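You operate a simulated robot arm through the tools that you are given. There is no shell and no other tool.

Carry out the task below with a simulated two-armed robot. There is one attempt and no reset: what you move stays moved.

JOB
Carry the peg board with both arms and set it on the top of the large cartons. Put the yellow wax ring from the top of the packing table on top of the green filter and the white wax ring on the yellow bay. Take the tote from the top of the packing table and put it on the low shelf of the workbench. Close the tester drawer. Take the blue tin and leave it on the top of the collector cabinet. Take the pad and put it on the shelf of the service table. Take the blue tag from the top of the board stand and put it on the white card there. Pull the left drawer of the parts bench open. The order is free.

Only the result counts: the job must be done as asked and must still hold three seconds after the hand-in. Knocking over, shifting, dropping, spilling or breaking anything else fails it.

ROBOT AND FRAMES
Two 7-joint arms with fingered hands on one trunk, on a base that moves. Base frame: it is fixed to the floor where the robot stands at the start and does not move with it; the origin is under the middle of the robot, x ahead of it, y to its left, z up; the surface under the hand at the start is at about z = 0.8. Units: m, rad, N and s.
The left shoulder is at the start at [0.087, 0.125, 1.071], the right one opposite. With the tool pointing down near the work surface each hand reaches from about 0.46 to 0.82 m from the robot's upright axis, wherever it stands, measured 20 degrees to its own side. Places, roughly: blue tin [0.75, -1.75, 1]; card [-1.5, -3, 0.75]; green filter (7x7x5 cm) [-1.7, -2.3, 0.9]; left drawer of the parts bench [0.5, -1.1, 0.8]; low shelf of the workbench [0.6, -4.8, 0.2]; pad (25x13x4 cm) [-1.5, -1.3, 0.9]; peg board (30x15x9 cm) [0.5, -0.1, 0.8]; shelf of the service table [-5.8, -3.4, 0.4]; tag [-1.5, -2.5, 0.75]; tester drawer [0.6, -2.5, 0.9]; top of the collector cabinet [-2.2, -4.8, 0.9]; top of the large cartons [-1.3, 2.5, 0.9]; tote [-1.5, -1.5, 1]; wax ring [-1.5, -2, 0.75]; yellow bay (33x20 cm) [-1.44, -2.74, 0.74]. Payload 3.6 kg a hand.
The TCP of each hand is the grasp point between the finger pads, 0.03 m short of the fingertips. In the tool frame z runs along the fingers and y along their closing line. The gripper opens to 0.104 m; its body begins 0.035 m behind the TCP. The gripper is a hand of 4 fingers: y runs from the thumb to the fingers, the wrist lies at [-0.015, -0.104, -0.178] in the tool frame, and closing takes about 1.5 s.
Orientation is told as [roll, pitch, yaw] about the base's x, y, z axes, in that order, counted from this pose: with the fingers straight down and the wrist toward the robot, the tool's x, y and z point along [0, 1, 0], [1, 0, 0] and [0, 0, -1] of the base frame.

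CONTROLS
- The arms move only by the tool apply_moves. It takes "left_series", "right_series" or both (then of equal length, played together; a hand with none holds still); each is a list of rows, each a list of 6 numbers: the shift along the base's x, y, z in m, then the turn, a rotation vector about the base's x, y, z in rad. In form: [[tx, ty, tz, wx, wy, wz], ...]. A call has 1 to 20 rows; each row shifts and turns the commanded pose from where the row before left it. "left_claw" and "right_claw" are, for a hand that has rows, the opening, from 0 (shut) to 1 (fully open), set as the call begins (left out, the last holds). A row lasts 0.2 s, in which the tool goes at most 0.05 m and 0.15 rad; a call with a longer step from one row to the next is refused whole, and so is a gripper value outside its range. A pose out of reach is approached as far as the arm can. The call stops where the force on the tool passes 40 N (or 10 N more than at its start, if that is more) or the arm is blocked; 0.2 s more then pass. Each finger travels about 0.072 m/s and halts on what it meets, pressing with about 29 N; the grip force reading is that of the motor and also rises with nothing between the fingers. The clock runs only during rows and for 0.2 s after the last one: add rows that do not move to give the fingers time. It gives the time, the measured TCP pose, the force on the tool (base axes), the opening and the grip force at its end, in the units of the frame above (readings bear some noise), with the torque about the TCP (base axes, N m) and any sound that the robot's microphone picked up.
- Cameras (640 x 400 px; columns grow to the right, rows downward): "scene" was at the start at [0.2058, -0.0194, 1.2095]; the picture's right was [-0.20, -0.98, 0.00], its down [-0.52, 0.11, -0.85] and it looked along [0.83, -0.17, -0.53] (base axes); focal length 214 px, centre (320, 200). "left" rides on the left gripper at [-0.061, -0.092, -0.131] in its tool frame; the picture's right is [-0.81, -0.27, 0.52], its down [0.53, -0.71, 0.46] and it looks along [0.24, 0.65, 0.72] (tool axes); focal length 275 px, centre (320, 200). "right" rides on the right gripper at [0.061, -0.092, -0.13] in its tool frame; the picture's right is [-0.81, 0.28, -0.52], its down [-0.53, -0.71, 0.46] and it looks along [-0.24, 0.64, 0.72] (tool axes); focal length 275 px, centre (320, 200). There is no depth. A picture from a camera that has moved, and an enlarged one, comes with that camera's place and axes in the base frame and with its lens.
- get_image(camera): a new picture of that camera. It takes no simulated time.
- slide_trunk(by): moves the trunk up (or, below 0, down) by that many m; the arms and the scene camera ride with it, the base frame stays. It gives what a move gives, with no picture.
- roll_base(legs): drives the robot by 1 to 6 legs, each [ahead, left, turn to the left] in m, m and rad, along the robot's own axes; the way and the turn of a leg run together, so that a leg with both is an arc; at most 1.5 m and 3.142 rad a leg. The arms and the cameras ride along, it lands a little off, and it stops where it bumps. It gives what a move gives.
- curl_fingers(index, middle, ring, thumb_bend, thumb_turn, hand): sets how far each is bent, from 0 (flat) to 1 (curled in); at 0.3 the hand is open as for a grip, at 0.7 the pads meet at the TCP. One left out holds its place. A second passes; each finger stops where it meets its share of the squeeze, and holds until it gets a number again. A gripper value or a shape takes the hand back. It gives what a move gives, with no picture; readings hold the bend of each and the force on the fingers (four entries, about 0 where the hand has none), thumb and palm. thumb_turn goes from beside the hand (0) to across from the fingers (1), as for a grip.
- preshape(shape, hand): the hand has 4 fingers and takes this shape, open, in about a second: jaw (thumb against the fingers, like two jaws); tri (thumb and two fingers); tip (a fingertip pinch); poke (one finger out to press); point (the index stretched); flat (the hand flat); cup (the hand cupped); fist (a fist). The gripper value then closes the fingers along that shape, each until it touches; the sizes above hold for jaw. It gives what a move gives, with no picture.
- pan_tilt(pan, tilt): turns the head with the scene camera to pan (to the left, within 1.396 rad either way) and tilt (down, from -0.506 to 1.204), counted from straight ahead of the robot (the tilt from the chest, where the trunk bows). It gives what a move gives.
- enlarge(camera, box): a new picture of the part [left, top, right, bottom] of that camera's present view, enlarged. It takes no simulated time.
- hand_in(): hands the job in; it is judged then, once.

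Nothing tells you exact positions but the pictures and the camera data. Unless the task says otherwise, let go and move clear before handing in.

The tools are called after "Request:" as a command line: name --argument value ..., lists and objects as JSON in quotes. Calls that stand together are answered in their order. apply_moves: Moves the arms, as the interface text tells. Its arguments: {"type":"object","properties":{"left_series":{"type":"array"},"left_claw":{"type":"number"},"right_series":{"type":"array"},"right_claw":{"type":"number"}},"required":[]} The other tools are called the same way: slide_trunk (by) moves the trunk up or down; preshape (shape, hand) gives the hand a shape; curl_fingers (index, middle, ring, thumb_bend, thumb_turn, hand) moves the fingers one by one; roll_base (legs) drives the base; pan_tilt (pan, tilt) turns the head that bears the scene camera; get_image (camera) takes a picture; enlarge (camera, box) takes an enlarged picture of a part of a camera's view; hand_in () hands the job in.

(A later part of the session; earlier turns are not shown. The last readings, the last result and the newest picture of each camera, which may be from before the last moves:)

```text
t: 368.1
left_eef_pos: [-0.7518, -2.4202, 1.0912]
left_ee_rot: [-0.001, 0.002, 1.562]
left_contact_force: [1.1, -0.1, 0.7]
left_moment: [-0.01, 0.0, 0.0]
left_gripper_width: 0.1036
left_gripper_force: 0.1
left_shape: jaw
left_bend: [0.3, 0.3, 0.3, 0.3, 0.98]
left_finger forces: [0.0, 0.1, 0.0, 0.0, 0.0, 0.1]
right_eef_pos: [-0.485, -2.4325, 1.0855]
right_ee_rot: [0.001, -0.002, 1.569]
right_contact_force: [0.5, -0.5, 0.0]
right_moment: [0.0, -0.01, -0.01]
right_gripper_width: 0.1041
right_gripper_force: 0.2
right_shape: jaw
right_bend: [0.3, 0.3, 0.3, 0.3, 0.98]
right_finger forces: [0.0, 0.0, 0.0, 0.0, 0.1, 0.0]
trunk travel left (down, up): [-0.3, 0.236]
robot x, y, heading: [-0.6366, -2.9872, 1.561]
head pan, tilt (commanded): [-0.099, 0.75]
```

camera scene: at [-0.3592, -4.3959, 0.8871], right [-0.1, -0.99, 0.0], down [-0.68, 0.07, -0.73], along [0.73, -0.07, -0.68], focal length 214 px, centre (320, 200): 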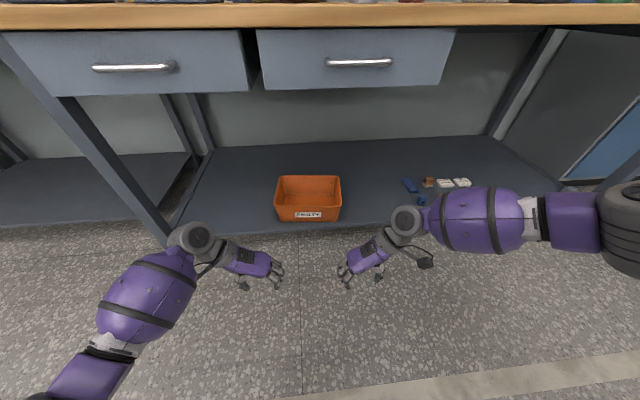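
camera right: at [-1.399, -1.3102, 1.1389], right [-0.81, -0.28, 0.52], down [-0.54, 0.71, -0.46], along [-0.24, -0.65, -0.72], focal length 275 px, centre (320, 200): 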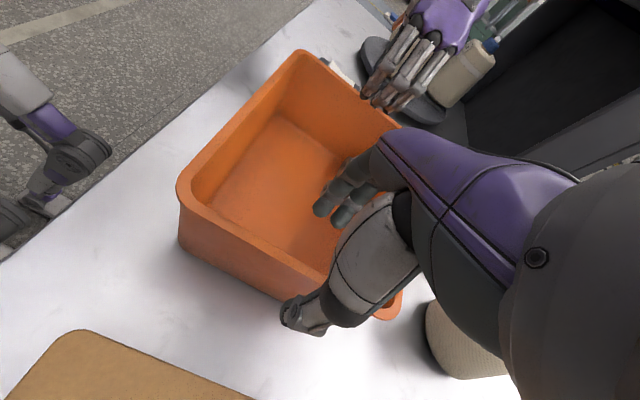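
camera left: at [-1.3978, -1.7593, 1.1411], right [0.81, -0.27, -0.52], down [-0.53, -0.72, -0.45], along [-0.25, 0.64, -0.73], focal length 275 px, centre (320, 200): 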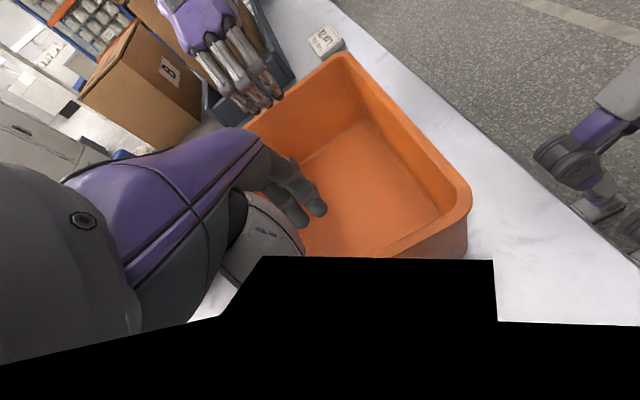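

Now for the white ring: I drive up to y ≈ −1.8 and turn to face the packing table.

Request:
roll_base --legs '[[1.18, 0, 0], [0, 0, 1.58]]'

Request:
pan_tilt --pan -0.1 --tilt 0.6

Request:
get_image --camera "scene"

```text
t: 377.9
left_eef_pos: [-1.1866, -1.911, 1.0917]
left_ee_rot: [0.001, 0.002, 3.119]
left_contact_force: [0.3, 0.8, 0.4]
left_moment: [0.04, 0.0, 0.01]
left_gripper_width: 0.1035
left_gripper_force: 0.0
left_shape: jaw
left_bend: [0.3, 0.3, 0.3, 0.3, 0.98]
left_finger forces: [0.0, 0.1, 0.0, 0.0, 0.0, 0.1]
right_eef_pos: [-1.1691, -1.6458, 1.0861]
right_ee_rot: [0.001, -0.001, 3.127]
right_contact_force: [0.1, 0.3, 0.1]
right_moment: [0.02, 0.0, 0.01]
right_gripper_width: 0.1038
right_gripper_force: 0.0
right_shape: jaw
right_bend: [0.3, 0.3, 0.3, 0.3, 0.98]
right_finger forces: [0.1, 0.0, 0.1, 0.0, 0.1, 0.0]
trunk travel left (down, up): [-0.3, 0.236]
robot x, y, heading: [-0.6197, -1.8013, 3.12]
head pan, tilt (commanded): [-0.099, 0.75]
```

```text
t: 378.6
left_eef_pos: [-1.1867, -1.9119, 1.0922]
left_ee_rot: [0.001, 0.002, 3.119]
left_contact_force: [0.4, 0.3, -0.8]
left_moment: [0.0, -0.03, -0.02]
left_gripper_width: 0.1036
left_gripper_force: 0.1
left_shape: jaw
left_bend: [0.3, 0.3, 0.3, 0.3, 0.98]
left_finger forces: [0.1, 0.0, 0.0, 0.0, 0.0, 0.0]
right_eef_pos: [-1.169, -1.6471, 1.0855]
right_ee_rot: [0.001, -0.002, 3.128]
right_contact_force: [0.2, -0.4, 0.9]
right_moment: [0.01, 0.02, 0.02]
right_gripper_width: 0.1036
right_gripper_force: 0.2
right_shape: jaw
right_bend: [0.3, 0.3, 0.3, 0.3, 0.98]
right_finger forces: [0.0, 0.1, 0.0, 0.0, 0.0, 0.0]
trunk travel left (down, up): [-0.3, 0.236]
robot x, y, heading: [-0.6225, -1.806, 3.122]
head pan, tilt (commanded): [-0.099, 0.6]
```

```text
taken
camera scene: at [-0.8249, -1.7916, 1.2055], right [0.12, 0.99, 0.0], down [0.56, -0.07, -0.82], along [-0.82, 0.1, -0.57], focal length 214 px, centre (320, 200)
```

scene: 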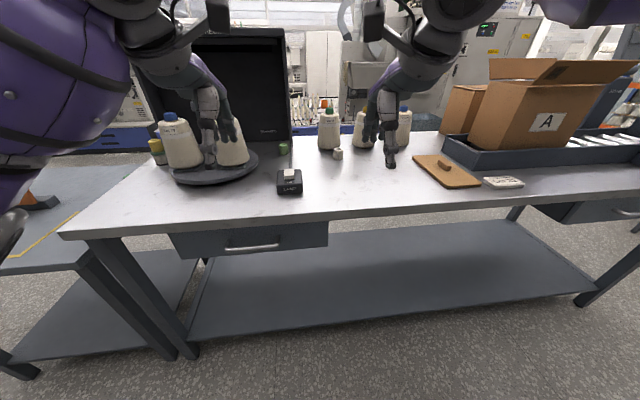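

Request:
apply_moves --left_series '[[0.01, 0, 0.02, 0, 0, 0], [0.01, 0, 0.02, 0, 0, 0], [0.01, 0, 0.02, 0, 0, 0], [0.01, 0, 0.02, 0, 0, 0]]'

Request:
enlarge --camera "scene" --box '[260, 90, 420, 190]'

Request:
get_image --camera "right"

```text
t: 379.6
left_eef_pos: [-1.1461, -1.9111, 1.1718]
left_ee_rot: [0.0, 0.001, 3.121]
left_contact_force: [-0.1, 0.2, -0.8]
left_moment: [0.0, -0.01, -0.02]
left_gripper_width: 0.1038
left_gripper_force: 0.1
left_shape: jaw
left_bend: [0.3, 0.3, 0.3, 0.3, 0.98]
left_finger forces: [0.0, 0.0, 0.0, 0.0, 0.0, 0.0]
right_eef_pos: [-1.169, -1.6463, 1.0856]
right_ee_rot: [0.0, -0.003, 3.128]
right_contact_force: [-0.6, 0.4, 0.0]
right_moment: [0.02, 0.0, 0.0]
right_gripper_width: 0.1034
right_gripper_force: 0.1
right_shape: jaw
right_bend: [0.3, 0.3, 0.3, 0.3, 0.98]
right_finger forces: [0.0, 0.1, 0.0, 0.0, 0.1, 0.1]
trunk travel left (down, up): [-0.3, 0.236]
robot x, y, heading: [-0.6145, -1.805, 3.121]
head pan, tilt (commanded): [-0.099, 0.6]
```

```text
4.00 times, centred on (340, 140) of scene
camera zoom: at [-0.8246, -1.7915, 1.2056], right [0.12, 0.99, 0.0], down [0.56, -0.07, -0.83], along [-0.82, 0.1, -0.56], focal length 858 px, centre (240, 440)
```

zoom: 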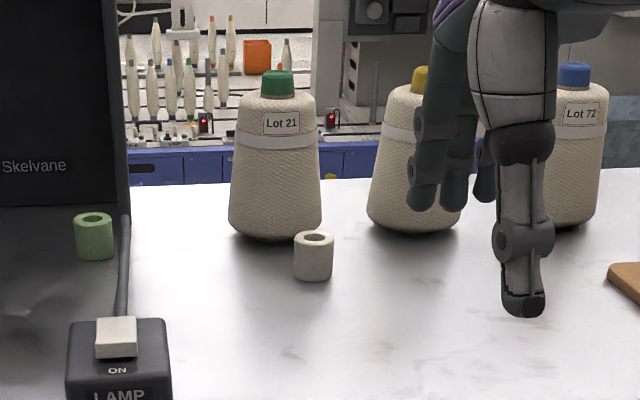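

```text
taken
camera right: at [-1.0779, -1.7084, 1.2153], right [-0.26, 0.81, 0.52], down [0.72, 0.52, -0.46], along [-0.64, 0.25, -0.72], focal length 275 px, centre (320, 200)
```

right: 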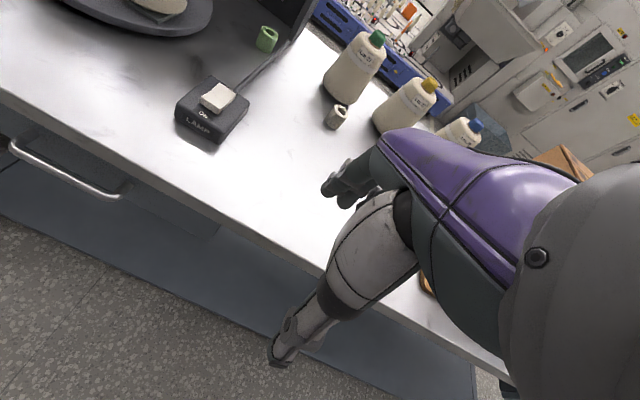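

The white ring is at about [−1.64, −1.616], with 9 cm to the cone behind it. I move in and position the right hand over it.

Request:
roll_base --legs '[[0.29, 0.0, 0.018]]'

Request:
get_image --camera "right"

Request:
get_image --camera "scene"

```text
t: 381.6
left_eef_pos: [-1.4327, -1.9175, 1.1709]
left_ee_rot: [0.001, 0.003, 3.137]
left_contact_force: [0.1, 0.0, -0.2]
left_moment: [0.0, -0.02, 0.02]
left_gripper_width: 0.1036
left_gripper_force: 0.0
left_shape: jaw
left_bend: [0.3, 0.3, 0.3, 0.3, 0.98]
left_finger forces: [0.0, 0.0, 0.1, 0.1, 0.0, 0.0]
right_eef_pos: [-1.4605, -1.652, 1.085]
right_ee_rot: [0.001, -0.003, -3.137]
right_contact_force: [-0.9, 0.0, -0.3]
right_moment: [0.02, 0.01, -0.01]
right_gripper_width: 0.1036
right_gripper_force: 0.1
right_shape: jaw
right_bend: [0.3, 0.3, 0.3, 0.3, 0.98]
right_finger forces: [0.1, 0.0, 0.1, 0.1, 0.0, 0.0]
trunk travel left (down, up): [-0.3, 0.236]
robot x, y, heading: [-0.9088, -1.8014, 3.14]
head pan, tilt (commanded): [-0.099, 0.6]
```

```text
taken
camera right: at [-1.3683, -1.7132, 1.215], right [-0.28, 0.81, 0.52], down [0.71, 0.54, -0.46], along [-0.65, 0.24, -0.72], focal length 275 px, centre (320, 200)
```

right: 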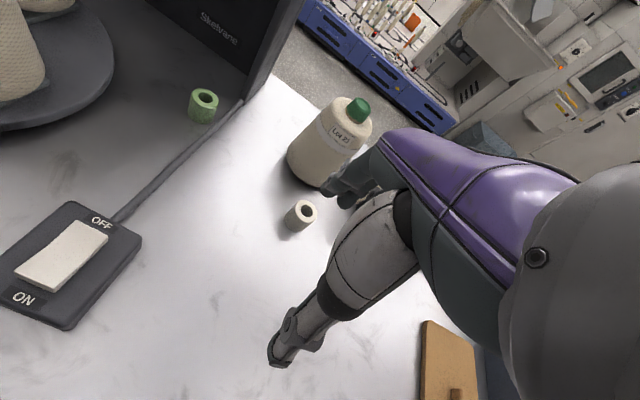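

```text
taken
camera scene: at [-1.1135, -1.7918, 1.2055], right [0.1, 0.99, 0.0], down [0.56, -0.06, -0.82], along [-0.82, 0.08, -0.57], focal length 214 px, centre (320, 200)
```

scene: 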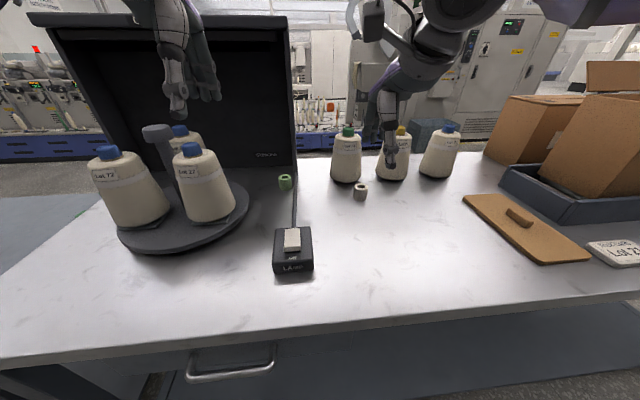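

Request:
apply_moves --right_series '[[-0.0284, 0.005, -0.0208, 0, 0, 0], [-0.0284, 0.005, -0.0208, 0, 0, 0], [-0.0284, 0.005, -0.0208, 0, 0, 0], [-0.0284, 0.005, -0.0208, 0, 0, 0], [-0.0284, 0.005, -0.0208, 0, 0, 0], [-0.0284, 0.005, -0.0208, 0, 0, 0], [0, 0, 0, 0, 0, 0]]' --right_claw 0.8

Request:
get_image --camera "right"

Request:
enlarge --camera "scene" --box '[290, 110, 450, 210]'

```text
t: 383.2
left_eef_pos: [-1.4315, -1.9177, 1.1713]
left_ee_rot: [0.001, 0.002, 3.137]
left_contact_force: [1.0, 0.9, 0.3]
left_moment: [-0.03, 0.05, -0.01]
left_gripper_width: 0.1039
left_gripper_force: 0.1
left_shape: jaw
left_bend: [0.3, 0.3, 0.3, 0.3, 0.98]
left_finger forces: [0.1, 0.1, 0.1, 0.0, 0.1, 0.1]
right_eef_pos: [-1.62, -1.6161, 0.9683]
right_ee_rot: [-0.002, -0.001, -3.139]
right_contact_force: [0.4, -0.1, -0.4]
right_moment: [-0.01, 0.02, 0.05]
right_gripper_width: 0.0833
right_gripper_force: 0.0
right_shape: jaw
right_bend: [0.27, 0.34, 0.32, 0.49, 0.99]
right_finger forces: [0.0, 0.0, 0.1, 0.1, 0.0, 0.1]
right hand out of reach, approached as far as the arm can: row 6
trunk travel left (down, up): [-0.3, 0.236]
robot x, y, heading: [-0.9061, -1.7999, 3.136]
head pan, tilt (commanded): [-0.099, 0.6]
```

```text
taken
camera right: at [-1.5284, -1.6773, 1.0977], right [-0.28, 0.81, 0.52], down [0.71, 0.53, -0.46], along [-0.65, 0.24, -0.72], focal length 275 px, centre (320, 200)
```

right: 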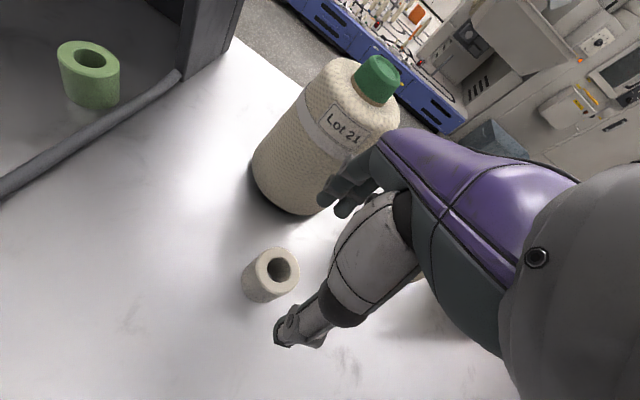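

```text
4.00 times, centred on (370, 160) of scene
camera zoom: at [-1.1128, -1.7919, 1.2056], right [0.1, 0.99, 0.0], down [0.56, -0.06, -0.83], along [-0.82, 0.08, -0.56], focal length 858 px, centre (120, 360)
```

zoom: 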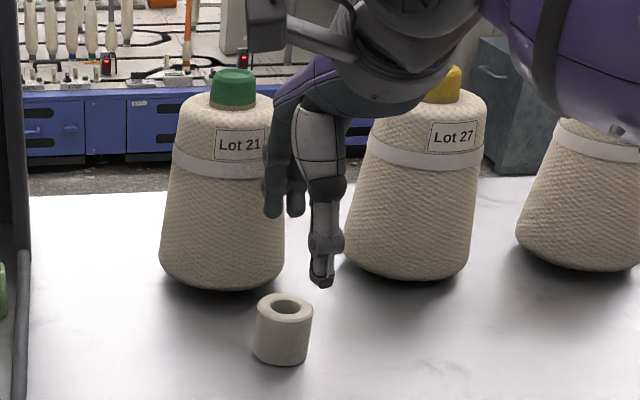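

Request:
roll_base --legs '[[0.025, 0.0, 0.0]]'

Request:
get_image --camera "right"

```text
t: 384.0
left_eef_pos: [-1.4564, -1.9175, 1.1698]
left_ee_rot: [0.002, 0.001, 3.137]
left_contact_force: [-0.2, 0.4, -0.3]
left_moment: [0.02, -0.03, 0.02]
left_gripper_width: 0.1035
left_gripper_force: 0.0
left_shape: jaw
left_bend: [0.3, 0.3, 0.3, 0.3, 0.98]
left_finger forces: [0.1, 0.0, 0.1, 0.1, 0.0, 0.0]
right_eef_pos: [-1.6456, -1.6168, 0.9681]
right_ee_rot: [0.002, -0.004, -3.14]
right_contact_force: [-0.4, 0.0, 0.2]
right_moment: [0.02, -0.07, -0.01]
right_gripper_width: 0.0834
right_gripper_force: 0.0
right_shape: jaw
right_bend: [0.27, 0.34, 0.32, 0.49, 0.99]
right_finger forces: [0.1, 0.0, 0.1, 0.0, 0.1, 0.0]
trunk travel left (down, up): [-0.3, 0.236]
robot x, y, heading: [-0.9307, -1.802, 3.138]
head pan, tilt (commanded): [-0.099, 0.6]
```

```text
taken
camera right: at [-1.5535, -1.6776, 1.0976], right [-0.28, 0.81, 0.52], down [0.71, 0.54, -0.46], along [-0.65, 0.24, -0.72], focal length 275 px, centre (320, 200)
```

right: 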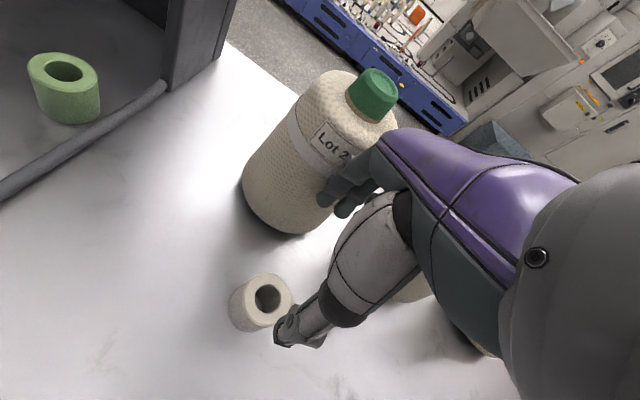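

Request:
apply_moves --right_series '[[0.008, 0, -0.01, 0, 0, 0], [0.008, -0.001, -0.02, 0, 0, 0], [0, 0, -0.02, 0, 0, 0], [0, 0, 0, 0, 0, 0]]'

Request:
get_image --camera "right"

```text
t: 385.0
left_eef_pos: [-1.4565, -1.9179, 1.1717]
left_ee_rot: [0.0, 0.0, 3.137]
left_contact_force: [0.1, -0.4, 0.8]
left_moment: [-0.01, 0.0, 0.01]
left_gripper_width: 0.1037
left_gripper_force: 0.1
left_shape: jaw
left_bend: [0.3, 0.3, 0.3, 0.3, 0.98]
left_finger forces: [0.0, 0.1, 0.0, 0.0, 0.0, 0.0]
right_eef_pos: [-1.6275, -1.6183, 0.9176]
right_ee_rot: [0.002, -0.004, -3.139]
right_contact_force: [0.2, -0.6, 0.0]
right_moment: [0.02, 0.05, 0.0]
right_gripper_width: 0.0835
right_gripper_force: 0.1
right_shape: jaw
right_bend: [0.27, 0.34, 0.32, 0.49, 0.99]
right_finger forces: [0.0, 0.1, 0.1, 0.0, 0.0, 0.0]
trunk travel left (down, up): [-0.3, 0.236]
robot x, y, heading: [-0.9314, -1.8038, 3.139]
head pan, tilt (commanded): [-0.099, 0.6]
```

```text
taken
camera right: at [-1.5363, -1.6784, 1.0481], right [-0.28, 0.81, 0.52], down [0.71, 0.53, -0.46], along [-0.65, 0.24, -0.72], focal length 275 px, centre (320, 200)
```

right: 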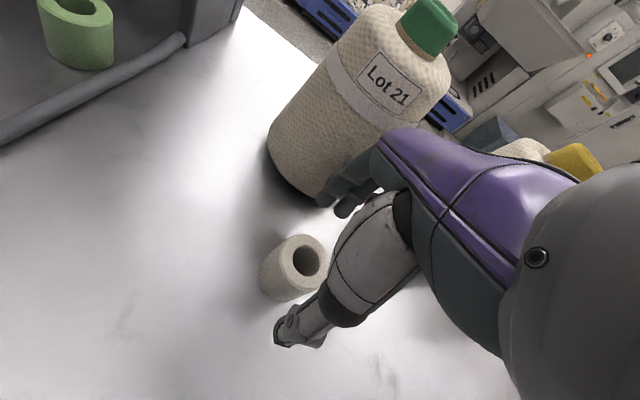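

Dead centre. Lower and close on the white ring.

Request:
apply_moves --right_series '[[0, 0, -0.016, 0, 0, 0], [0, 0, -0.016, 0, 0, 0], [0, 0, 0, 0, 0, 0]]'

Request:
apply_moves --right_series '[[0, 0, 0, 0, 0, 0], [0, 0, 0, 0, 0, 0], [0, 0, 0, 0, 0, 0], [0, 0, 0, 0, 0, 0], [0, 0, 0, 0, 0, 0], [0, 0, 0, 0, 0, 0], [0, 0, 0, 0, 0, 0]]' --right_claw 0.0

Request:
apply_moves --right_series '[[0, 0, 0.005, 0, 0, 0], [0, 0, 0.01, 0, 0, 0], [0, 0, 0.015, 0, 0, 0], [0, 0, 0.02, 0, 0, 0], [0, 0, 0.02, 0, 0, 0]]'

Request:
get_image --camera "right"

Request:
enlarge --camera "scene" --box '[290, 110, 450, 210]'

```text
t: 385.8
left_eef_pos: [-1.4569, -1.9165, 1.172]
left_ee_rot: [0.001, 0.001, 3.137]
left_contact_force: [0.2, 1.0, 0.3]
left_moment: [-0.02, 0.02, 0.02]
left_gripper_width: 0.1038
left_gripper_force: 0.1
left_shape: jaw
left_bend: [0.3, 0.3, 0.3, 0.3, 0.98]
left_finger forces: [0.0, 0.0, 0.0, 0.0, 0.1, 0.1]
right_eef_pos: [-1.6293, -1.618, 0.8863]
right_ee_rot: [0.001, -0.004, -3.137]
right_contact_force: [-1.7, -0.4, 0.7]
right_moment: [-0.02, 0.04, 0.02]
right_gripper_width: 0.0835
right_gripper_force: 0.0
right_shape: jaw
right_bend: [0.27, 0.34, 0.32, 0.49, 0.99]
right_finger forces: [0.0, 0.1, 0.0, 0.0, 0.0, 0.0]
trunk travel left (down, up): [-0.3, 0.236]
robot x, y, heading: [-0.931, -1.7996, 3.138]
head pan, tilt (commanded): [-0.099, 0.6]
```

```text
t: 387.4
left_eef_pos: [-1.4565, -1.9171, 1.1711]
left_ee_rot: [0.0, 0.001, 3.136]
left_contact_force: [-1.2, -0.4, -0.8]
left_moment: [-0.01, 0.02, -0.01]
left_gripper_width: 0.1041
left_gripper_force: 0.0
left_shape: jaw
left_bend: [0.3, 0.3, 0.3, 0.3, 0.98]
left_finger forces: [0.0, 0.1, 0.0, 0.0, 0.0, 0.1]
right_eef_pos: [-1.6294, -1.6177, 0.8861]
right_ee_rot: [0.001, -0.002, -3.138]
right_contact_force: [0.3, 0.2, -0.3]
right_moment: [-0.01, -0.01, 0.02]
right_gripper_width: 0.0324
right_gripper_force: 29.0
right_shape: jaw
right_bend: [0.74, 0.54, 0.58, 0.74, 1.0]
right_finger forces: [16.2, 8.3, 0.1, 0.1, 25.1, 0.0]
trunk travel left (down, up): [-0.3, 0.236]
robot x, y, heading: [-0.9307, -1.8004, 3.141]
head pan, tilt (commanded): [-0.099, 0.6]
```

```text
t: 388.6
left_eef_pos: [-1.4552, -1.9165, 1.1721]
left_ee_rot: [0.0, 0.003, 3.138]
left_contact_force: [0.2, -0.9, -0.3]
left_moment: [0.03, 0.03, -0.02]
left_gripper_width: 0.1036
left_gripper_force: 0.0
left_shape: jaw
left_bend: [0.3, 0.3, 0.3, 0.3, 0.98]
left_finger forces: [0.0, 0.1, 0.0, 0.0, 0.0, 0.1]
right_eef_pos: [-1.6285, -1.6184, 0.957]
right_ee_rot: [0.002, -0.002, -3.137]
right_contact_force: [0.0, 0.4, -0.3]
right_moment: [0.02, 0.02, -0.01]
right_gripper_width: 0.0326
right_gripper_force: 29.0
right_shape: jaw
right_bend: [0.74, 0.54, 0.58, 0.74, 1.0]
right_finger forces: [16.3, 8.5, 0.0, 0.0, 25.1, 0.0]
trunk travel left (down, up): [-0.3, 0.236]
robot x, y, heading: [-0.9296, -1.8012, 3.133]
head pan, tilt (commanded): [-0.099, 0.6]
```

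```text
taken
camera right: at [-1.5371, -1.6787, 1.0864], right [-0.28, 0.81, 0.52], down [0.71, 0.54, -0.46], along [-0.65, 0.24, -0.72], focal length 275 px, centre (320, 200)
```

right: 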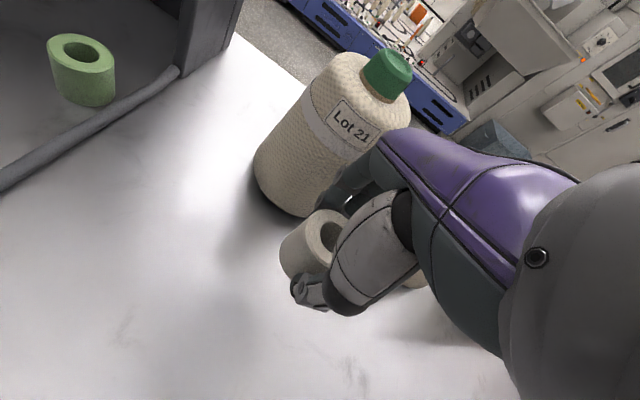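

```text
4.00 times, centred on (370, 160) of scene
camera zoom: at [-1.1374, -1.7918, 1.2056], right [0.1, 0.99, 0.0], down [0.56, -0.06, -0.83], along [-0.82, 0.08, -0.56], focal length 858 px, centre (120, 360)
```

zoom: 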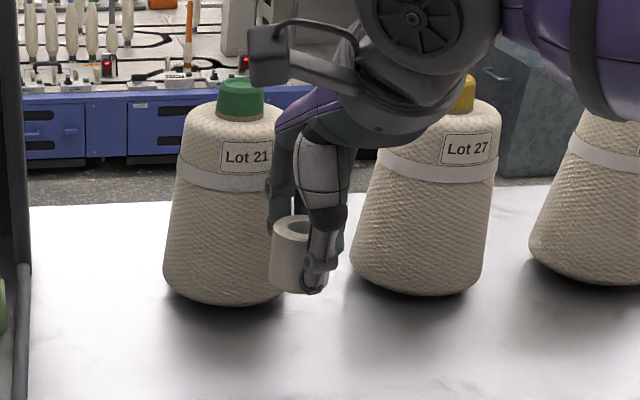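

The white ring is held. I'll retract it, back away and sidestep to the yellow bay on the board stand.

Request:
apply_moves --right_series '[[0.01, 0, 0.03, 0, 0, 0], [0.02, 0, 0.03, 0, 0, 0], [0.03, 0, 0.02, 0, 0, 0], [0.03, 0, 0.01, 0, 0, 0], [0.03, 0, 0.01, 0, 0, 0], [0.03, 0, 0, 0, 0, 0], [0.03, 0, 0, 0, 0, 0]]'

Request:
roll_base --legs '[[-0.28, 0.0, 0.0], [0, 1.12, 0]]'

Request:
pan_tilt --pan -0.15 --tilt 0.7

Request:
get_image --camera "scene"

```text
t: 390.2
left_eef_pos: [-1.4556, -1.9174, 1.1734]
left_ee_rot: [0.002, 0.002, 3.136]
left_contact_force: [1.3, -0.2, 0.2]
left_moment: [0.02, -0.04, 0.04]
left_gripper_width: 0.1037
left_gripper_force: 0.0
left_shape: jaw
left_bend: [0.3, 0.3, 0.3, 0.3, 0.98]
left_finger forces: [0.0, 0.0, 0.0, 0.0, 0.1, 0.0]
right_eef_pos: [-1.4484, -1.618, 1.0563]
right_ee_rot: [0.001, -0.003, -3.139]
right_contact_force: [-0.1, 0.3, -0.8]
right_moment: [0.01, 0.02, -0.04]
right_gripper_width: 0.0324
right_gripper_force: 28.8
right_shape: jaw
right_bend: [0.74, 0.54, 0.58, 0.74, 1.0]
right_finger forces: [16.3, 8.5, 0.1, 0.0, 25.0, 0.0]
trunk travel left (down, up): [-0.3, 0.236]
robot x, y, heading: [-0.929, -1.8018, 3.138]
head pan, tilt (commanded): [-0.099, 0.6]
```

```text
t: 402.0
left_eef_pos: [-1.1772, -3.0495, 1.1708]
left_ee_rot: [-0.001, 0.003, 3.14]
left_contact_force: [-0.3, 0.6, 0.8]
left_moment: [-0.04, -0.02, -0.02]
left_gripper_width: 0.1039
left_gripper_force: 0.1
left_shape: jaw
left_bend: [0.3, 0.3, 0.3, 0.3, 0.98]
left_finger forces: [0.1, 0.0, 0.0, 0.1, 0.1, 0.0]
right_eef_pos: [-1.1689, -2.7503, 1.0564]
right_ee_rot: [-0.001, -0.004, -3.134]
right_contact_force: [-0.1, -0.8, -0.5]
right_moment: [0.03, -0.02, 0.01]
right_gripper_width: 0.0325
right_gripper_force: 29.4
right_shape: jaw
right_bend: [0.74, 0.54, 0.58, 0.74, 1.0]
right_finger forces: [16.4, 8.6, 0.0, 0.0, 25.0, 0.0]
trunk travel left (down, up): [-0.3, 0.236]
robot x, y, heading: [-0.6521, -2.9339, 3.144]
head pan, tilt (commanded): [-0.099, 0.6]
```

```text
t: 402.6
left_eef_pos: [-1.1765, -3.0492, 1.1718]
left_ee_rot: [0.001, 0.001, 3.14]
left_contact_force: [0.0, 0.0, -0.8]
left_moment: [0.04, 0.0, 0.01]
left_gripper_width: 0.1036
left_gripper_force: 0.0
left_shape: jaw
left_bend: [0.3, 0.3, 0.3, 0.3, 0.98]
left_finger forces: [0.0, 0.0, 0.0, 0.0, 0.0, 0.1]
right_eef_pos: [-1.1696, -2.7494, 1.0573]
right_ee_rot: [0.001, -0.002, -3.135]
right_contact_force: [-0.4, 0.0, -1.2]
right_moment: [-0.01, 0.01, 0.0]
right_gripper_width: 0.0326
right_gripper_force: 29.2
right_shape: jaw
right_bend: [0.74, 0.54, 0.58, 0.74, 1.0]
right_finger forces: [16.4, 8.5, 0.0, 0.0, 25.1, 0.0]
trunk travel left (down, up): [-0.3, 0.236]
robot x, y, heading: [-0.6515, -2.9328, 3.139]
head pan, tilt (commanded): [-0.15, 0.7]
```

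```text
taken
camera scene: at [-0.8534, -2.9191, 1.197], right [0.15, 0.99, 0.0], down [0.64, -0.1, -0.77], along [-0.76, 0.11, -0.64], focal length 214 px, centre (320, 200)
```

scene: 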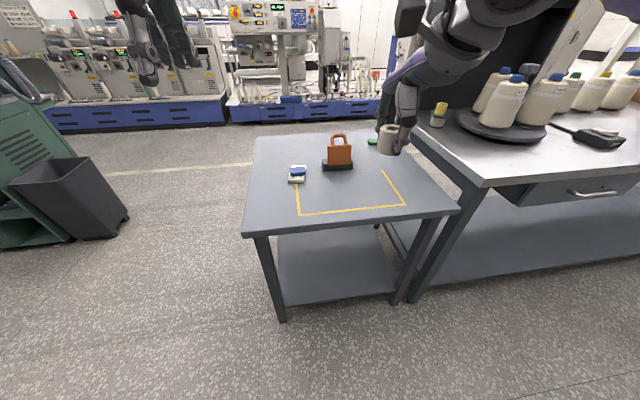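

Request:
roll_base --legs '[[0.225, 0.0, 0.0]]'

Request:
get_image --camera "right"

Request:
get_image --camera "scene"

```text
t: 404.4
left_eef_pos: [-1.4028, -3.0483, 1.1719]
left_ee_rot: [-0.001, 0.001, 3.14]
left_contact_force: [-0.3, -0.5, -0.8]
left_moment: [0.0, 0.0, 0.01]
left_gripper_width: 0.1035
left_gripper_force: 0.0
left_shape: jaw
left_bend: [0.3, 0.3, 0.3, 0.3, 0.98]
left_finger forces: [0.0, 0.0, 0.0, 0.1, 0.0, 0.0]
right_eef_pos: [-1.3956, -2.7489, 1.0556]
right_ee_rot: [0.001, -0.002, -3.135]
right_contact_force: [-0.7, -0.3, 0.0]
right_moment: [-0.03, 0.03, 0.0]
right_gripper_width: 0.0326
right_gripper_force: 28.2
right_shape: jaw
right_bend: [0.74, 0.54, 0.58, 0.74, 1.0]
right_finger forces: [16.3, 8.5, 0.0, 0.1, 25.1, 0.1]
trunk travel left (down, up): [-0.3, 0.236]
robot x, y, heading: [-0.8752, -2.9321, 3.141]
head pan, tilt (commanded): [-0.15, 0.7]
```

```text
taken
camera right: at [-1.3036, -2.8092, 1.1863], right [-0.28, 0.81, 0.52], down [0.71, 0.54, -0.46], along [-0.65, 0.24, -0.72], focal length 275 px, centre (320, 200)
```

right: 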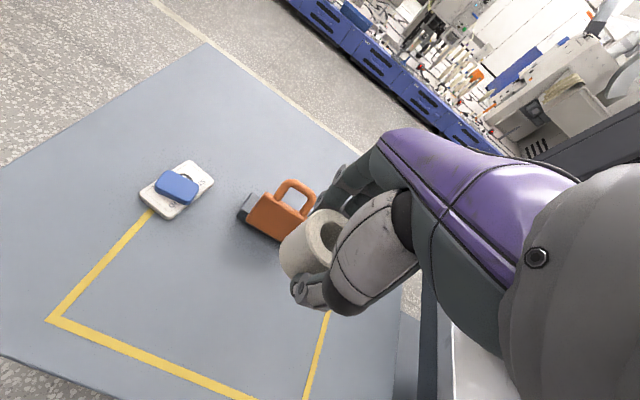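

```text
taken
camera scene: at [-1.0797, -2.9188, 1.1968], right [0.15, 0.99, 0.0], down [0.64, -0.1, -0.76], along [-0.76, 0.12, -0.64], focal length 214 px, centre (320, 200)
```

scene: 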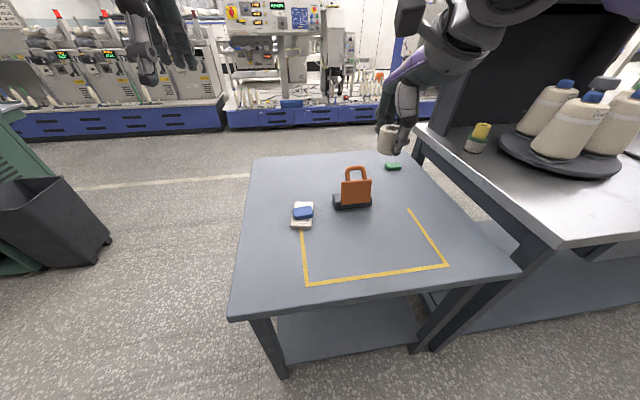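

Request:
apply_moves --right_series '[[-0.002, 0, -0.028, 0, 0, 0], [-0.002, 0, -0.028, 0, 0, 0], [-0.002, 0, -0.028, 0, 0, 0], [-0.002, 0, -0.028, 0, 0, 0], [-0.002, 0, -0.028, 0, 0, 0], [0, 0, -0.028, 0, 0, 0], [0, 0, -0.028, 0, 0, 0], [0, 0, -0.028, 0, 0, 0], [0, 0, -0.02, 0, 0, 0]]'

Request:
get_image --camera "right"

Request:
enlarge --camera "scene" --box '[270, 150, 510, 300]'

```text
t: 406.4
left_eef_pos: [-1.4019, -3.0485, 1.1717]
left_ee_rot: [-0.001, 0.004, 3.14]
left_contact_force: [-0.4, 0.2, -0.2]
left_moment: [-0.01, 0.0, 0.01]
left_gripper_width: 0.1037
left_gripper_force: 0.1
left_shape: jaw
left_bend: [0.3, 0.3, 0.3, 0.3, 0.98]
left_finger forces: [0.1, 0.1, 0.1, 0.0, 0.0, 0.1]
right_eef_pos: [-1.4061, -2.749, 0.8125]
right_ee_rot: [0.002, -0.004, -3.136]
right_contact_force: [0.0, -0.7, -0.1]
right_moment: [0.01, -0.01, 0.01]
right_gripper_width: 0.0323
right_gripper_force: 28.8
right_shape: jaw
right_bend: [0.74, 0.54, 0.58, 0.75, 1.0]
right_finger forces: [16.5, 8.7, 0.0, 0.1, 25.0, 0.1]
trunk travel left (down, up): [-0.3, 0.236]
robot x, y, heading: [-0.8798, -2.9291, 3.144]
head pan, tilt (commanded): [-0.15, 0.7]
```

```text
taken
camera right: at [-1.3136, -2.8092, 0.9417], right [-0.28, 0.81, 0.52], down [0.71, 0.54, -0.46], along [-0.65, 0.24, -0.72], focal length 275 px, centre (320, 200)
```

right: 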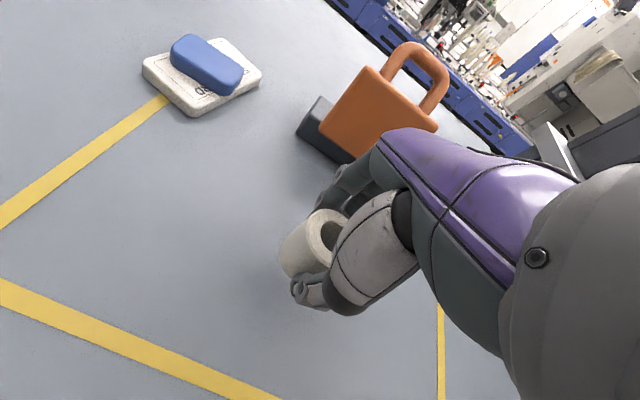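

```text
2.67 times, centred on (390, 225) of scene
camera zoom: at [-1.0792, -2.9187, 1.1969], right [0.15, 0.99, 0.0], down [0.64, -0.1, -0.76], along [-0.76, 0.12, -0.64], focal length 572 px, centre (133, 133)
```

zoom: 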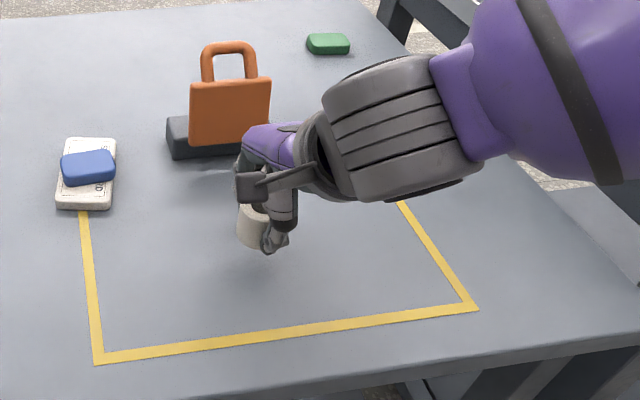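

Request:
apply_moves --right_series '[[0, 0, -0.008, 0, 0, 0], [0, 0, -0.006, 0, 0, 0], [0, 0, -0.004, 0, 0, 0], [0, 0, -0.003, 0, 0, 0], [0, 0, -0.003, 0, 0, 0]]'

Request:
get_image --camera "right"

```text
t: 407.6
left_eef_pos: [-1.4019, -3.0486, 1.1711]
left_ee_rot: [0.002, 0.0, 3.142]
left_contact_force: [-0.3, -0.6, -0.1]
left_moment: [0.03, 0.01, 0.03]
left_gripper_width: 0.1037
left_gripper_force: 0.1
left_shape: jaw
left_bend: [0.3, 0.3, 0.3, 0.3, 0.98]
left_finger forces: [0.0, 0.1, 0.1, 0.0, 0.0, 0.0]
right_eef_pos: [-1.406, -2.7484, 0.7887]
right_ee_rot: [0.002, -0.005, -3.135]
right_contact_force: [0.9, 0.8, -0.2]
right_moment: [0.01, 0.0, -0.01]
right_gripper_width: 0.0323
right_gripper_force: 28.6
right_shape: jaw
right_bend: [0.74, 0.54, 0.58, 0.75, 1.0]
right_finger forces: [16.6, 8.7, 0.0, 0.0, 24.9, 0.0]
trunk travel left (down, up): [-0.3, 0.236]
robot x, y, heading: [-0.8766, -2.9287, 3.137]
head pan, tilt (commanded): [-0.15, 0.7]
```

```text
taken
camera right: at [-1.3133, -2.8088, 0.9183], right [-0.28, 0.81, 0.52], down [0.71, 0.54, -0.46], along [-0.65, 0.24, -0.72], focal length 275 px, centre (320, 200)
```

right: 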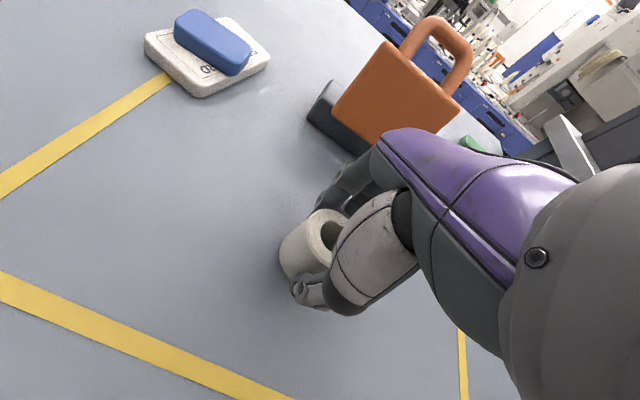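

Request:
apply_moves --right_series '[[0, 0, -0.003, 0, 0, 0], [0, 0, -0.003, 0, 0, 0], [0, 0, 0, 0, 0, 0]]'

Request:
enlarge --camera "scene" --box '[310, 170, 430, 245]'

```text
t: 408.4
left_eef_pos: [-1.401, -3.0482, 1.1722]
left_ee_rot: [0.001, 0.0, 3.14]
left_contact_force: [0.1, -0.5, -1.0]
left_moment: [0.01, 0.04, -0.01]
left_gripper_width: 0.1039
left_gripper_force: 0.1
left_shape: jaw
left_bend: [0.3, 0.3, 0.3, 0.3, 0.98]
left_finger forces: [0.1, 0.0, 0.1, 0.0, 0.0, 0.0]
right_eef_pos: [-1.4043, -2.7482, 0.7816]
right_ee_rot: [0.002, -0.003, -3.136]
right_contact_force: [0.1, 0.0, 0.9]
right_moment: [0.03, -0.04, 0.02]
right_gripper_width: 0.0324
right_gripper_force: 29.2
right_shape: jaw
right_bend: [0.74, 0.54, 0.58, 0.75, 1.0]
right_finger forces: [16.5, 8.8, 0.0, 0.1, 25.0, 0.1]
trunk travel left (down, up): [-0.3, 0.236]
robot x, y, heading: [-0.877, -2.9302, 3.143]
head pan, tilt (commanded): [-0.15, 0.7]
```

```text
5.33 times, centred on (370, 208) of scene
camera zoom: at [-1.079, -2.9188, 1.1969], right [0.15, 0.99, 0.0], down [0.64, -0.1, -0.76], along [-0.76, 0.12, -0.64], focal length 1144 px, centre (53, 160)
```

zoom: 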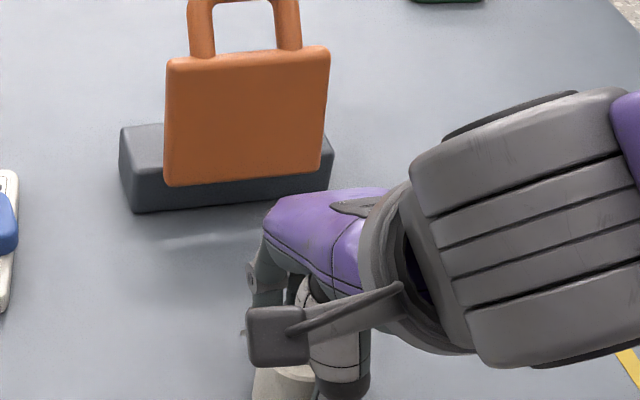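

Request:
apply_moves --right_series '[[0, 0, -0.003, 0, 0, 0], [0, 0, -0.002, 0, 0, 0]]'

Request:
get_image --camera "right"

```text
t: 408.9
left_eef_pos: [-1.4015, -3.0485, 1.171]
left_ee_rot: [0.002, 0.002, 3.139]
left_contact_force: [-0.3, 0.2, -0.6]
left_moment: [0.02, 0.02, -0.01]
left_gripper_width: 0.1039
left_gripper_force: 0.0
left_shape: jaw
left_bend: [0.3, 0.3, 0.3, 0.3, 0.98]
left_finger forces: [0.0, 0.1, 0.0, 0.0, 0.1, 0.0]
right_eef_pos: [-1.4049, -2.7497, 0.7768]
right_ee_rot: [0.001, -0.004, -3.136]
right_contact_force: [0.5, -0.2, -0.4]
right_moment: [0.0, -0.02, 0.01]
right_gripper_width: 0.0323
right_gripper_force: 29.3
right_shape: jaw
right_bend: [0.74, 0.54, 0.58, 0.75, 1.0]
right_finger forces: [16.5, 8.8, 0.1, 0.1, 25.0, 0.0]
trunk travel left (down, up): [-0.3, 0.236]
robot x, y, heading: [-0.8786, -2.9297, 3.138]
head pan, tilt (commanded): [-0.15, 0.7]
```

```text
taken
camera right: at [-1.3133, -2.8092, 0.9075], right [-0.28, 0.81, 0.52], down [0.71, 0.54, -0.46], along [-0.65, 0.24, -0.72], focal length 275 px, centre (320, 200)
```

right: 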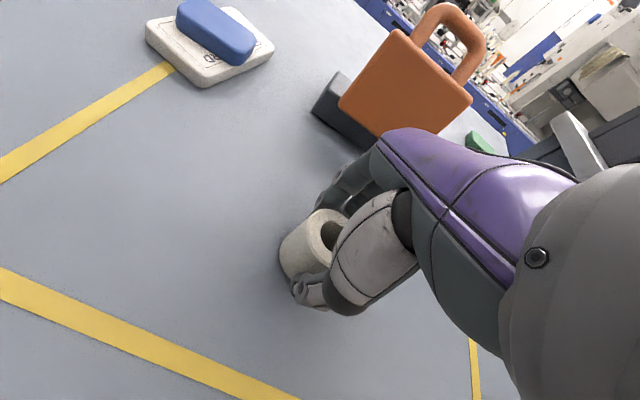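

Request:
apply_moves --right_series '[[0, 0, -0.002, 0, 0, 0], [0, 0, -0.002, 0, 0, 0], [0, 0, -0.002, 0, 0, 0]]'

```text
t: 409.8
left_eef_pos: [-1.4002, -3.0494, 1.1725]
left_ee_rot: [0.0, 0.0, 3.139]
left_contact_force: [0.0, 0.3, -0.8]
left_moment: [0.01, -0.02, 0.0]
left_gripper_width: 0.1038
left_gripper_force: 0.0
left_shape: jaw
left_bend: [0.3, 0.3, 0.3, 0.3, 0.98]
left_finger forces: [0.0, 0.1, 0.0, 0.0, 0.1, 0.1]
right_eef_pos: [-1.4065, -2.749, 0.7745]
right_ee_rot: [0.003, -0.008, -3.136]
right_contact_force: [1.2, 1.8, 17.4]
right_moment: [0.01, 0.1, -0.07]
right_gripper_width: 0.0333
right_gripper_force: 29.1
right_shape: jaw
right_bend: [0.74, 0.54, 0.58, 0.75, 1.0]
right_finger forces: [17.2, 10.8, 0.0, 0.0, 28.5, 0.0]
trunk travel left (down, up): [-0.3, 0.236]
robot x, y, heading: [-0.8765, -2.9316, 3.139]
head pan, tilt (commanded): [-0.15, 0.7]
```

Contact (17 N): the ring is down. I relax slightly upward and open.

Request:
apply_moves --right_series '[[0, 0, 0.002, 0, 0, 0], [0, 0, 0, 0, 0, 0]]'

Request:
apply_moves --right_series '[[0, 0, 0, 0, 0, 0], [0, 0, 0, 0, 0, 0], [0, 0, 0, 0, 0, 0], [0, 0, 0, 0, 0, 0], [0, 0, 0, 0, 0, 0]]' --right_claw 0.7

Request:
apply_moves --right_series '[[0, 0, 0.02, 0, 0, 0], [0, 0, 0.02, 0, 0, 0], [0, 0, 0.03, 0, 0, 0], [0, 0, 0.03, 0, 0, 0], [0, 0, 0.04, 0, 0, 0], [0.02, 0, 0.04, 0, 0, 0], [0.03, 0, 0.04, 0, 0, 0], [0.03, 0, 0.04, 0, 0, 0], [0.0, 0, 0.04, 0, 0, 0]]'

Request:
get_image --camera "scene"

Request:
enlarge --camera "scene" --box '[270, 150, 510, 300]'

```text
t: 410.4
left_eef_pos: [-1.4012, -3.0492, 1.1723]
left_ee_rot: [-0.001, 0.003, 3.139]
left_contact_force: [-0.2, -1.2, 0.9]
left_moment: [0.01, -0.02, 0.0]
left_gripper_width: 0.1037
left_gripper_force: 0.0
left_shape: jaw
left_bend: [0.3, 0.3, 0.3, 0.3, 0.98]
left_finger forces: [0.0, 0.1, 0.0, 0.0, 0.0, 0.0]
right_eef_pos: [-1.4037, -2.7484, 0.7754]
right_ee_rot: [-0.001, -0.005, -3.136]
right_contact_force: [-2.5, 0.1, 12.5]
right_moment: [0.02, 0.24, 0.03]
right_gripper_width: 0.0333
right_gripper_force: 28.4
right_shape: jaw
right_bend: [0.74, 0.54, 0.58, 0.75, 1.0]
right_finger forces: [18.6, 11.3, 0.1, 0.1, 26.3, 0.1]
trunk travel left (down, up): [-0.3, 0.236]
robot x, y, heading: [-0.8807, -2.9288, 3.141]
head pan, tilt (commanded): [-0.15, 0.7]
```

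```text
t: 411.6
left_eef_pos: [-1.402, -3.0481, 1.1717]
left_ee_rot: [0.001, 0.004, 3.14]
left_contact_force: [1.2, 0.0, 0.2]
left_moment: [0.02, 0.0, 0.0]
left_gripper_width: 0.1038
left_gripper_force: 0.1
left_shape: jaw
left_bend: [0.3, 0.3, 0.3, 0.3, 0.98]
left_finger forces: [0.0, 0.1, 0.0, 0.0, 0.0, 0.0]
right_eef_pos: [-1.4039, -2.7485, 0.7728]
right_ee_rot: [0.003, -0.003, -3.135]
right_contact_force: [-0.3, -0.8, 0.5]
right_moment: [-0.01, -0.04, -0.01]
right_gripper_width: 0.0725
right_gripper_force: 0.0
right_shape: jaw
right_bend: [0.27, 0.37, 0.34, 0.58, 0.99]
right_finger forces: [0.0, 0.0, 0.1, 0.1, 0.0, 0.1]
trunk travel left (down, up): [-0.3, 0.236]
robot x, y, heading: [-0.8778, -2.9293, 3.136]
head pan, tilt (commanded): [-0.15, 0.7]
```

```text
t: 413.6
left_eef_pos: [-1.402, -3.0494, 1.1725]
left_ee_rot: [0.001, 0.002, 3.141]
left_contact_force: [0.6, 0.1, -0.1]
left_moment: [0.02, 0.03, 0.03]
left_gripper_width: 0.1036
left_gripper_force: 0.0
left_shape: jaw
left_bend: [0.3, 0.3, 0.3, 0.3, 0.98]
left_finger forces: [0.0, 0.1, 0.1, 0.1, 0.0, 0.1]
right_eef_pos: [-1.325, -2.7485, 1.0744]
right_ee_rot: [-0.001, 0.0, -3.134]
right_contact_force: [0.8, 0.2, 0.1]
right_moment: [0.04, -0.01, 0.01]
right_gripper_width: 0.0727
right_gripper_force: 0.1
right_shape: jaw
right_bend: [0.27, 0.37, 0.34, 0.58, 0.99]
right_finger forces: [0.0, 0.0, 0.0, 0.0, 0.1, 0.0]
trunk travel left (down, up): [-0.3, 0.236]
robot x, y, heading: [-0.8783, -2.931, 3.139]
head pan, tilt (commanded): [-0.15, 0.7]
```

```text
taken
camera scene: at [-1.079, -2.9192, 1.1969], right [0.15, 0.99, 0.0], down [0.64, -0.1, -0.77], along [-0.76, 0.12, -0.64], focal length 214 px, centre (320, 200)
```

scene: 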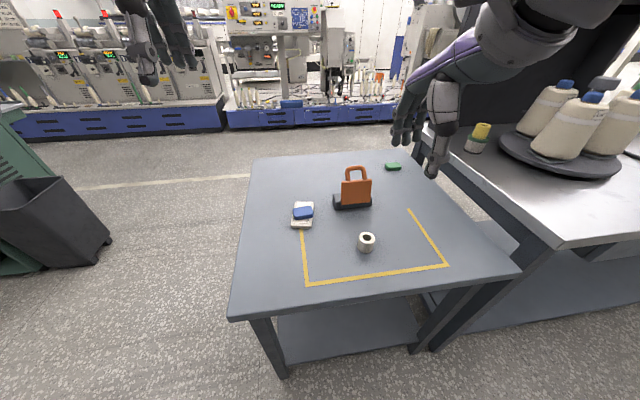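

```text
2.67 times, centred on (390, 225) of scene
camera zoom: at [-1.079, -2.9192, 1.1969], right [0.15, 0.99, 0.0], down [0.64, -0.1, -0.77], along [-0.76, 0.12, -0.64], focal length 572 px, centre (133, 133)
```

zoom: 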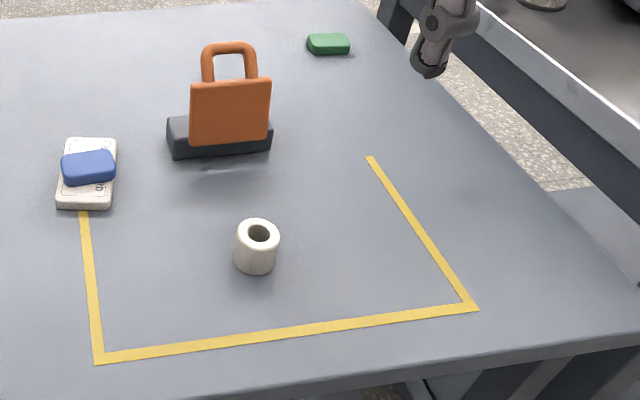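

The white ring stands in the yellow bay. Last item is the pad. I'll back off and sidestep to it.

Request:
roll_base --legs '[[-0.25, 0.0, 0.0], [0, -1.46, 0]]'

Request:
pan_tilt --pan -0.2 --tilt 0.6

Request:
get_image --camera "scene"

Request:
get_image --camera "right"

```text
t: 428.1
left_eef_pos: [-1.1442, -1.57, 1.1724]
left_ee_rot: [-0.001, 0.0, 3.129]
left_contact_force: [-0.9, -0.5, 0.2]
left_moment: [0.0, 0.0, -0.02]
left_gripper_width: 0.1039
left_gripper_force: 0.1
left_shape: jaw
left_bend: [0.3, 0.3, 0.3, 0.3, 0.98]
left_finger forces: [0.0, 0.0, 0.0, 0.0, 0.0, 0.0]
right_eef_pos: [-1.0644, -1.2711, 1.0737]
right_ee_rot: [0.002, -0.004, 3.138]
right_contact_force: [0.4, -0.6, 1.3]
right_moment: [0.01, -0.02, 0.0]
right_gripper_width: 0.0727
right_gripper_force: 0.2
right_shape: jaw
right_bend: [0.27, 0.37, 0.34, 0.58, 0.99]
right_finger forces: [0.0, 0.1, 0.0, 0.0, 0.0, 0.1]
trunk travel left (down, up): [-0.3, 0.236]
robot x, y, heading: [-0.6189, -1.4548, 3.131]
head pan, tilt (commanded): [-0.15, 0.7]
```

```text
t: 428.7
left_eef_pos: [-1.1444, -1.5716, 1.1714]
left_ee_rot: [0.001, 0.003, 3.13]
left_contact_force: [0.6, 0.4, 0.9]
left_moment: [0.02, 0.0, 0.0]
left_gripper_width: 0.1036
left_gripper_force: 0.1
left_shape: jaw
left_bend: [0.3, 0.3, 0.3, 0.3, 0.98]
left_finger forces: [0.0, 0.1, 0.0, 0.0, 0.0, 0.0]
right_eef_pos: [-1.0652, -1.2711, 1.0747]
right_ee_rot: [0.001, -0.004, 3.139]
right_contact_force: [-0.3, 0.0, -0.1]
right_moment: [0.02, -0.03, 0.0]
right_gripper_width: 0.0726
right_gripper_force: 0.0
right_shape: jaw
right_bend: [0.27, 0.37, 0.34, 0.58, 0.99]
right_finger forces: [0.0, 0.1, 0.0, 0.0, 0.0, 0.0]
trunk travel left (down, up): [-0.3, 0.236]
robot x, y, heading: [-0.6175, -1.4556, 3.124]
head pan, tilt (commanded): [-0.201, 0.6]
```

```text
taken
camera scene: at [-0.822, -1.4385, 1.2055], right [0.21, 0.98, 0.0], down [0.55, -0.12, -0.82], along [-0.81, 0.17, -0.57], focal length 214 px, centre (320, 200)
```

scene: 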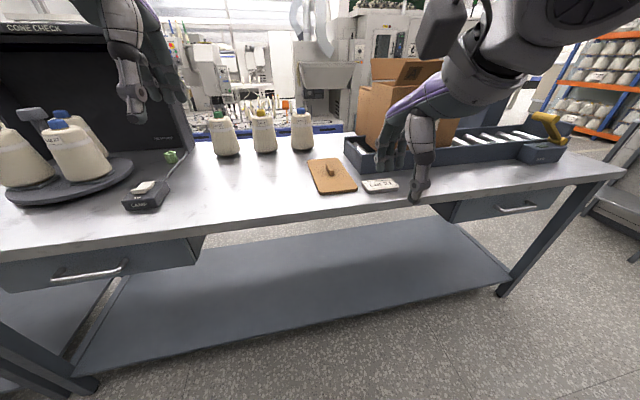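

```text
taken
camera right: at [-0.9731, -1.3325, 1.2033], right [-0.27, 0.81, 0.52], down [0.71, 0.53, -0.46], along [-0.65, 0.25, -0.72], focal length 275 px, centre (320, 200)
```

right: 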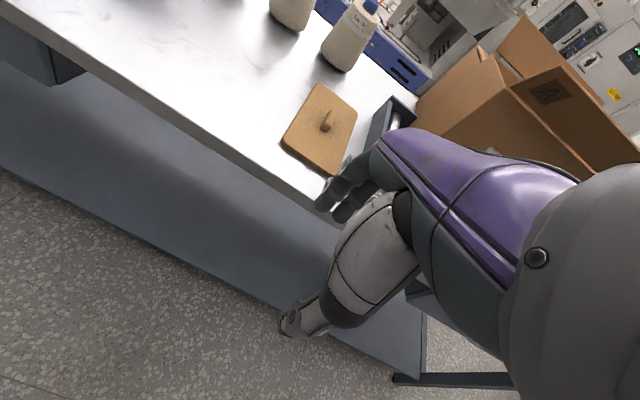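

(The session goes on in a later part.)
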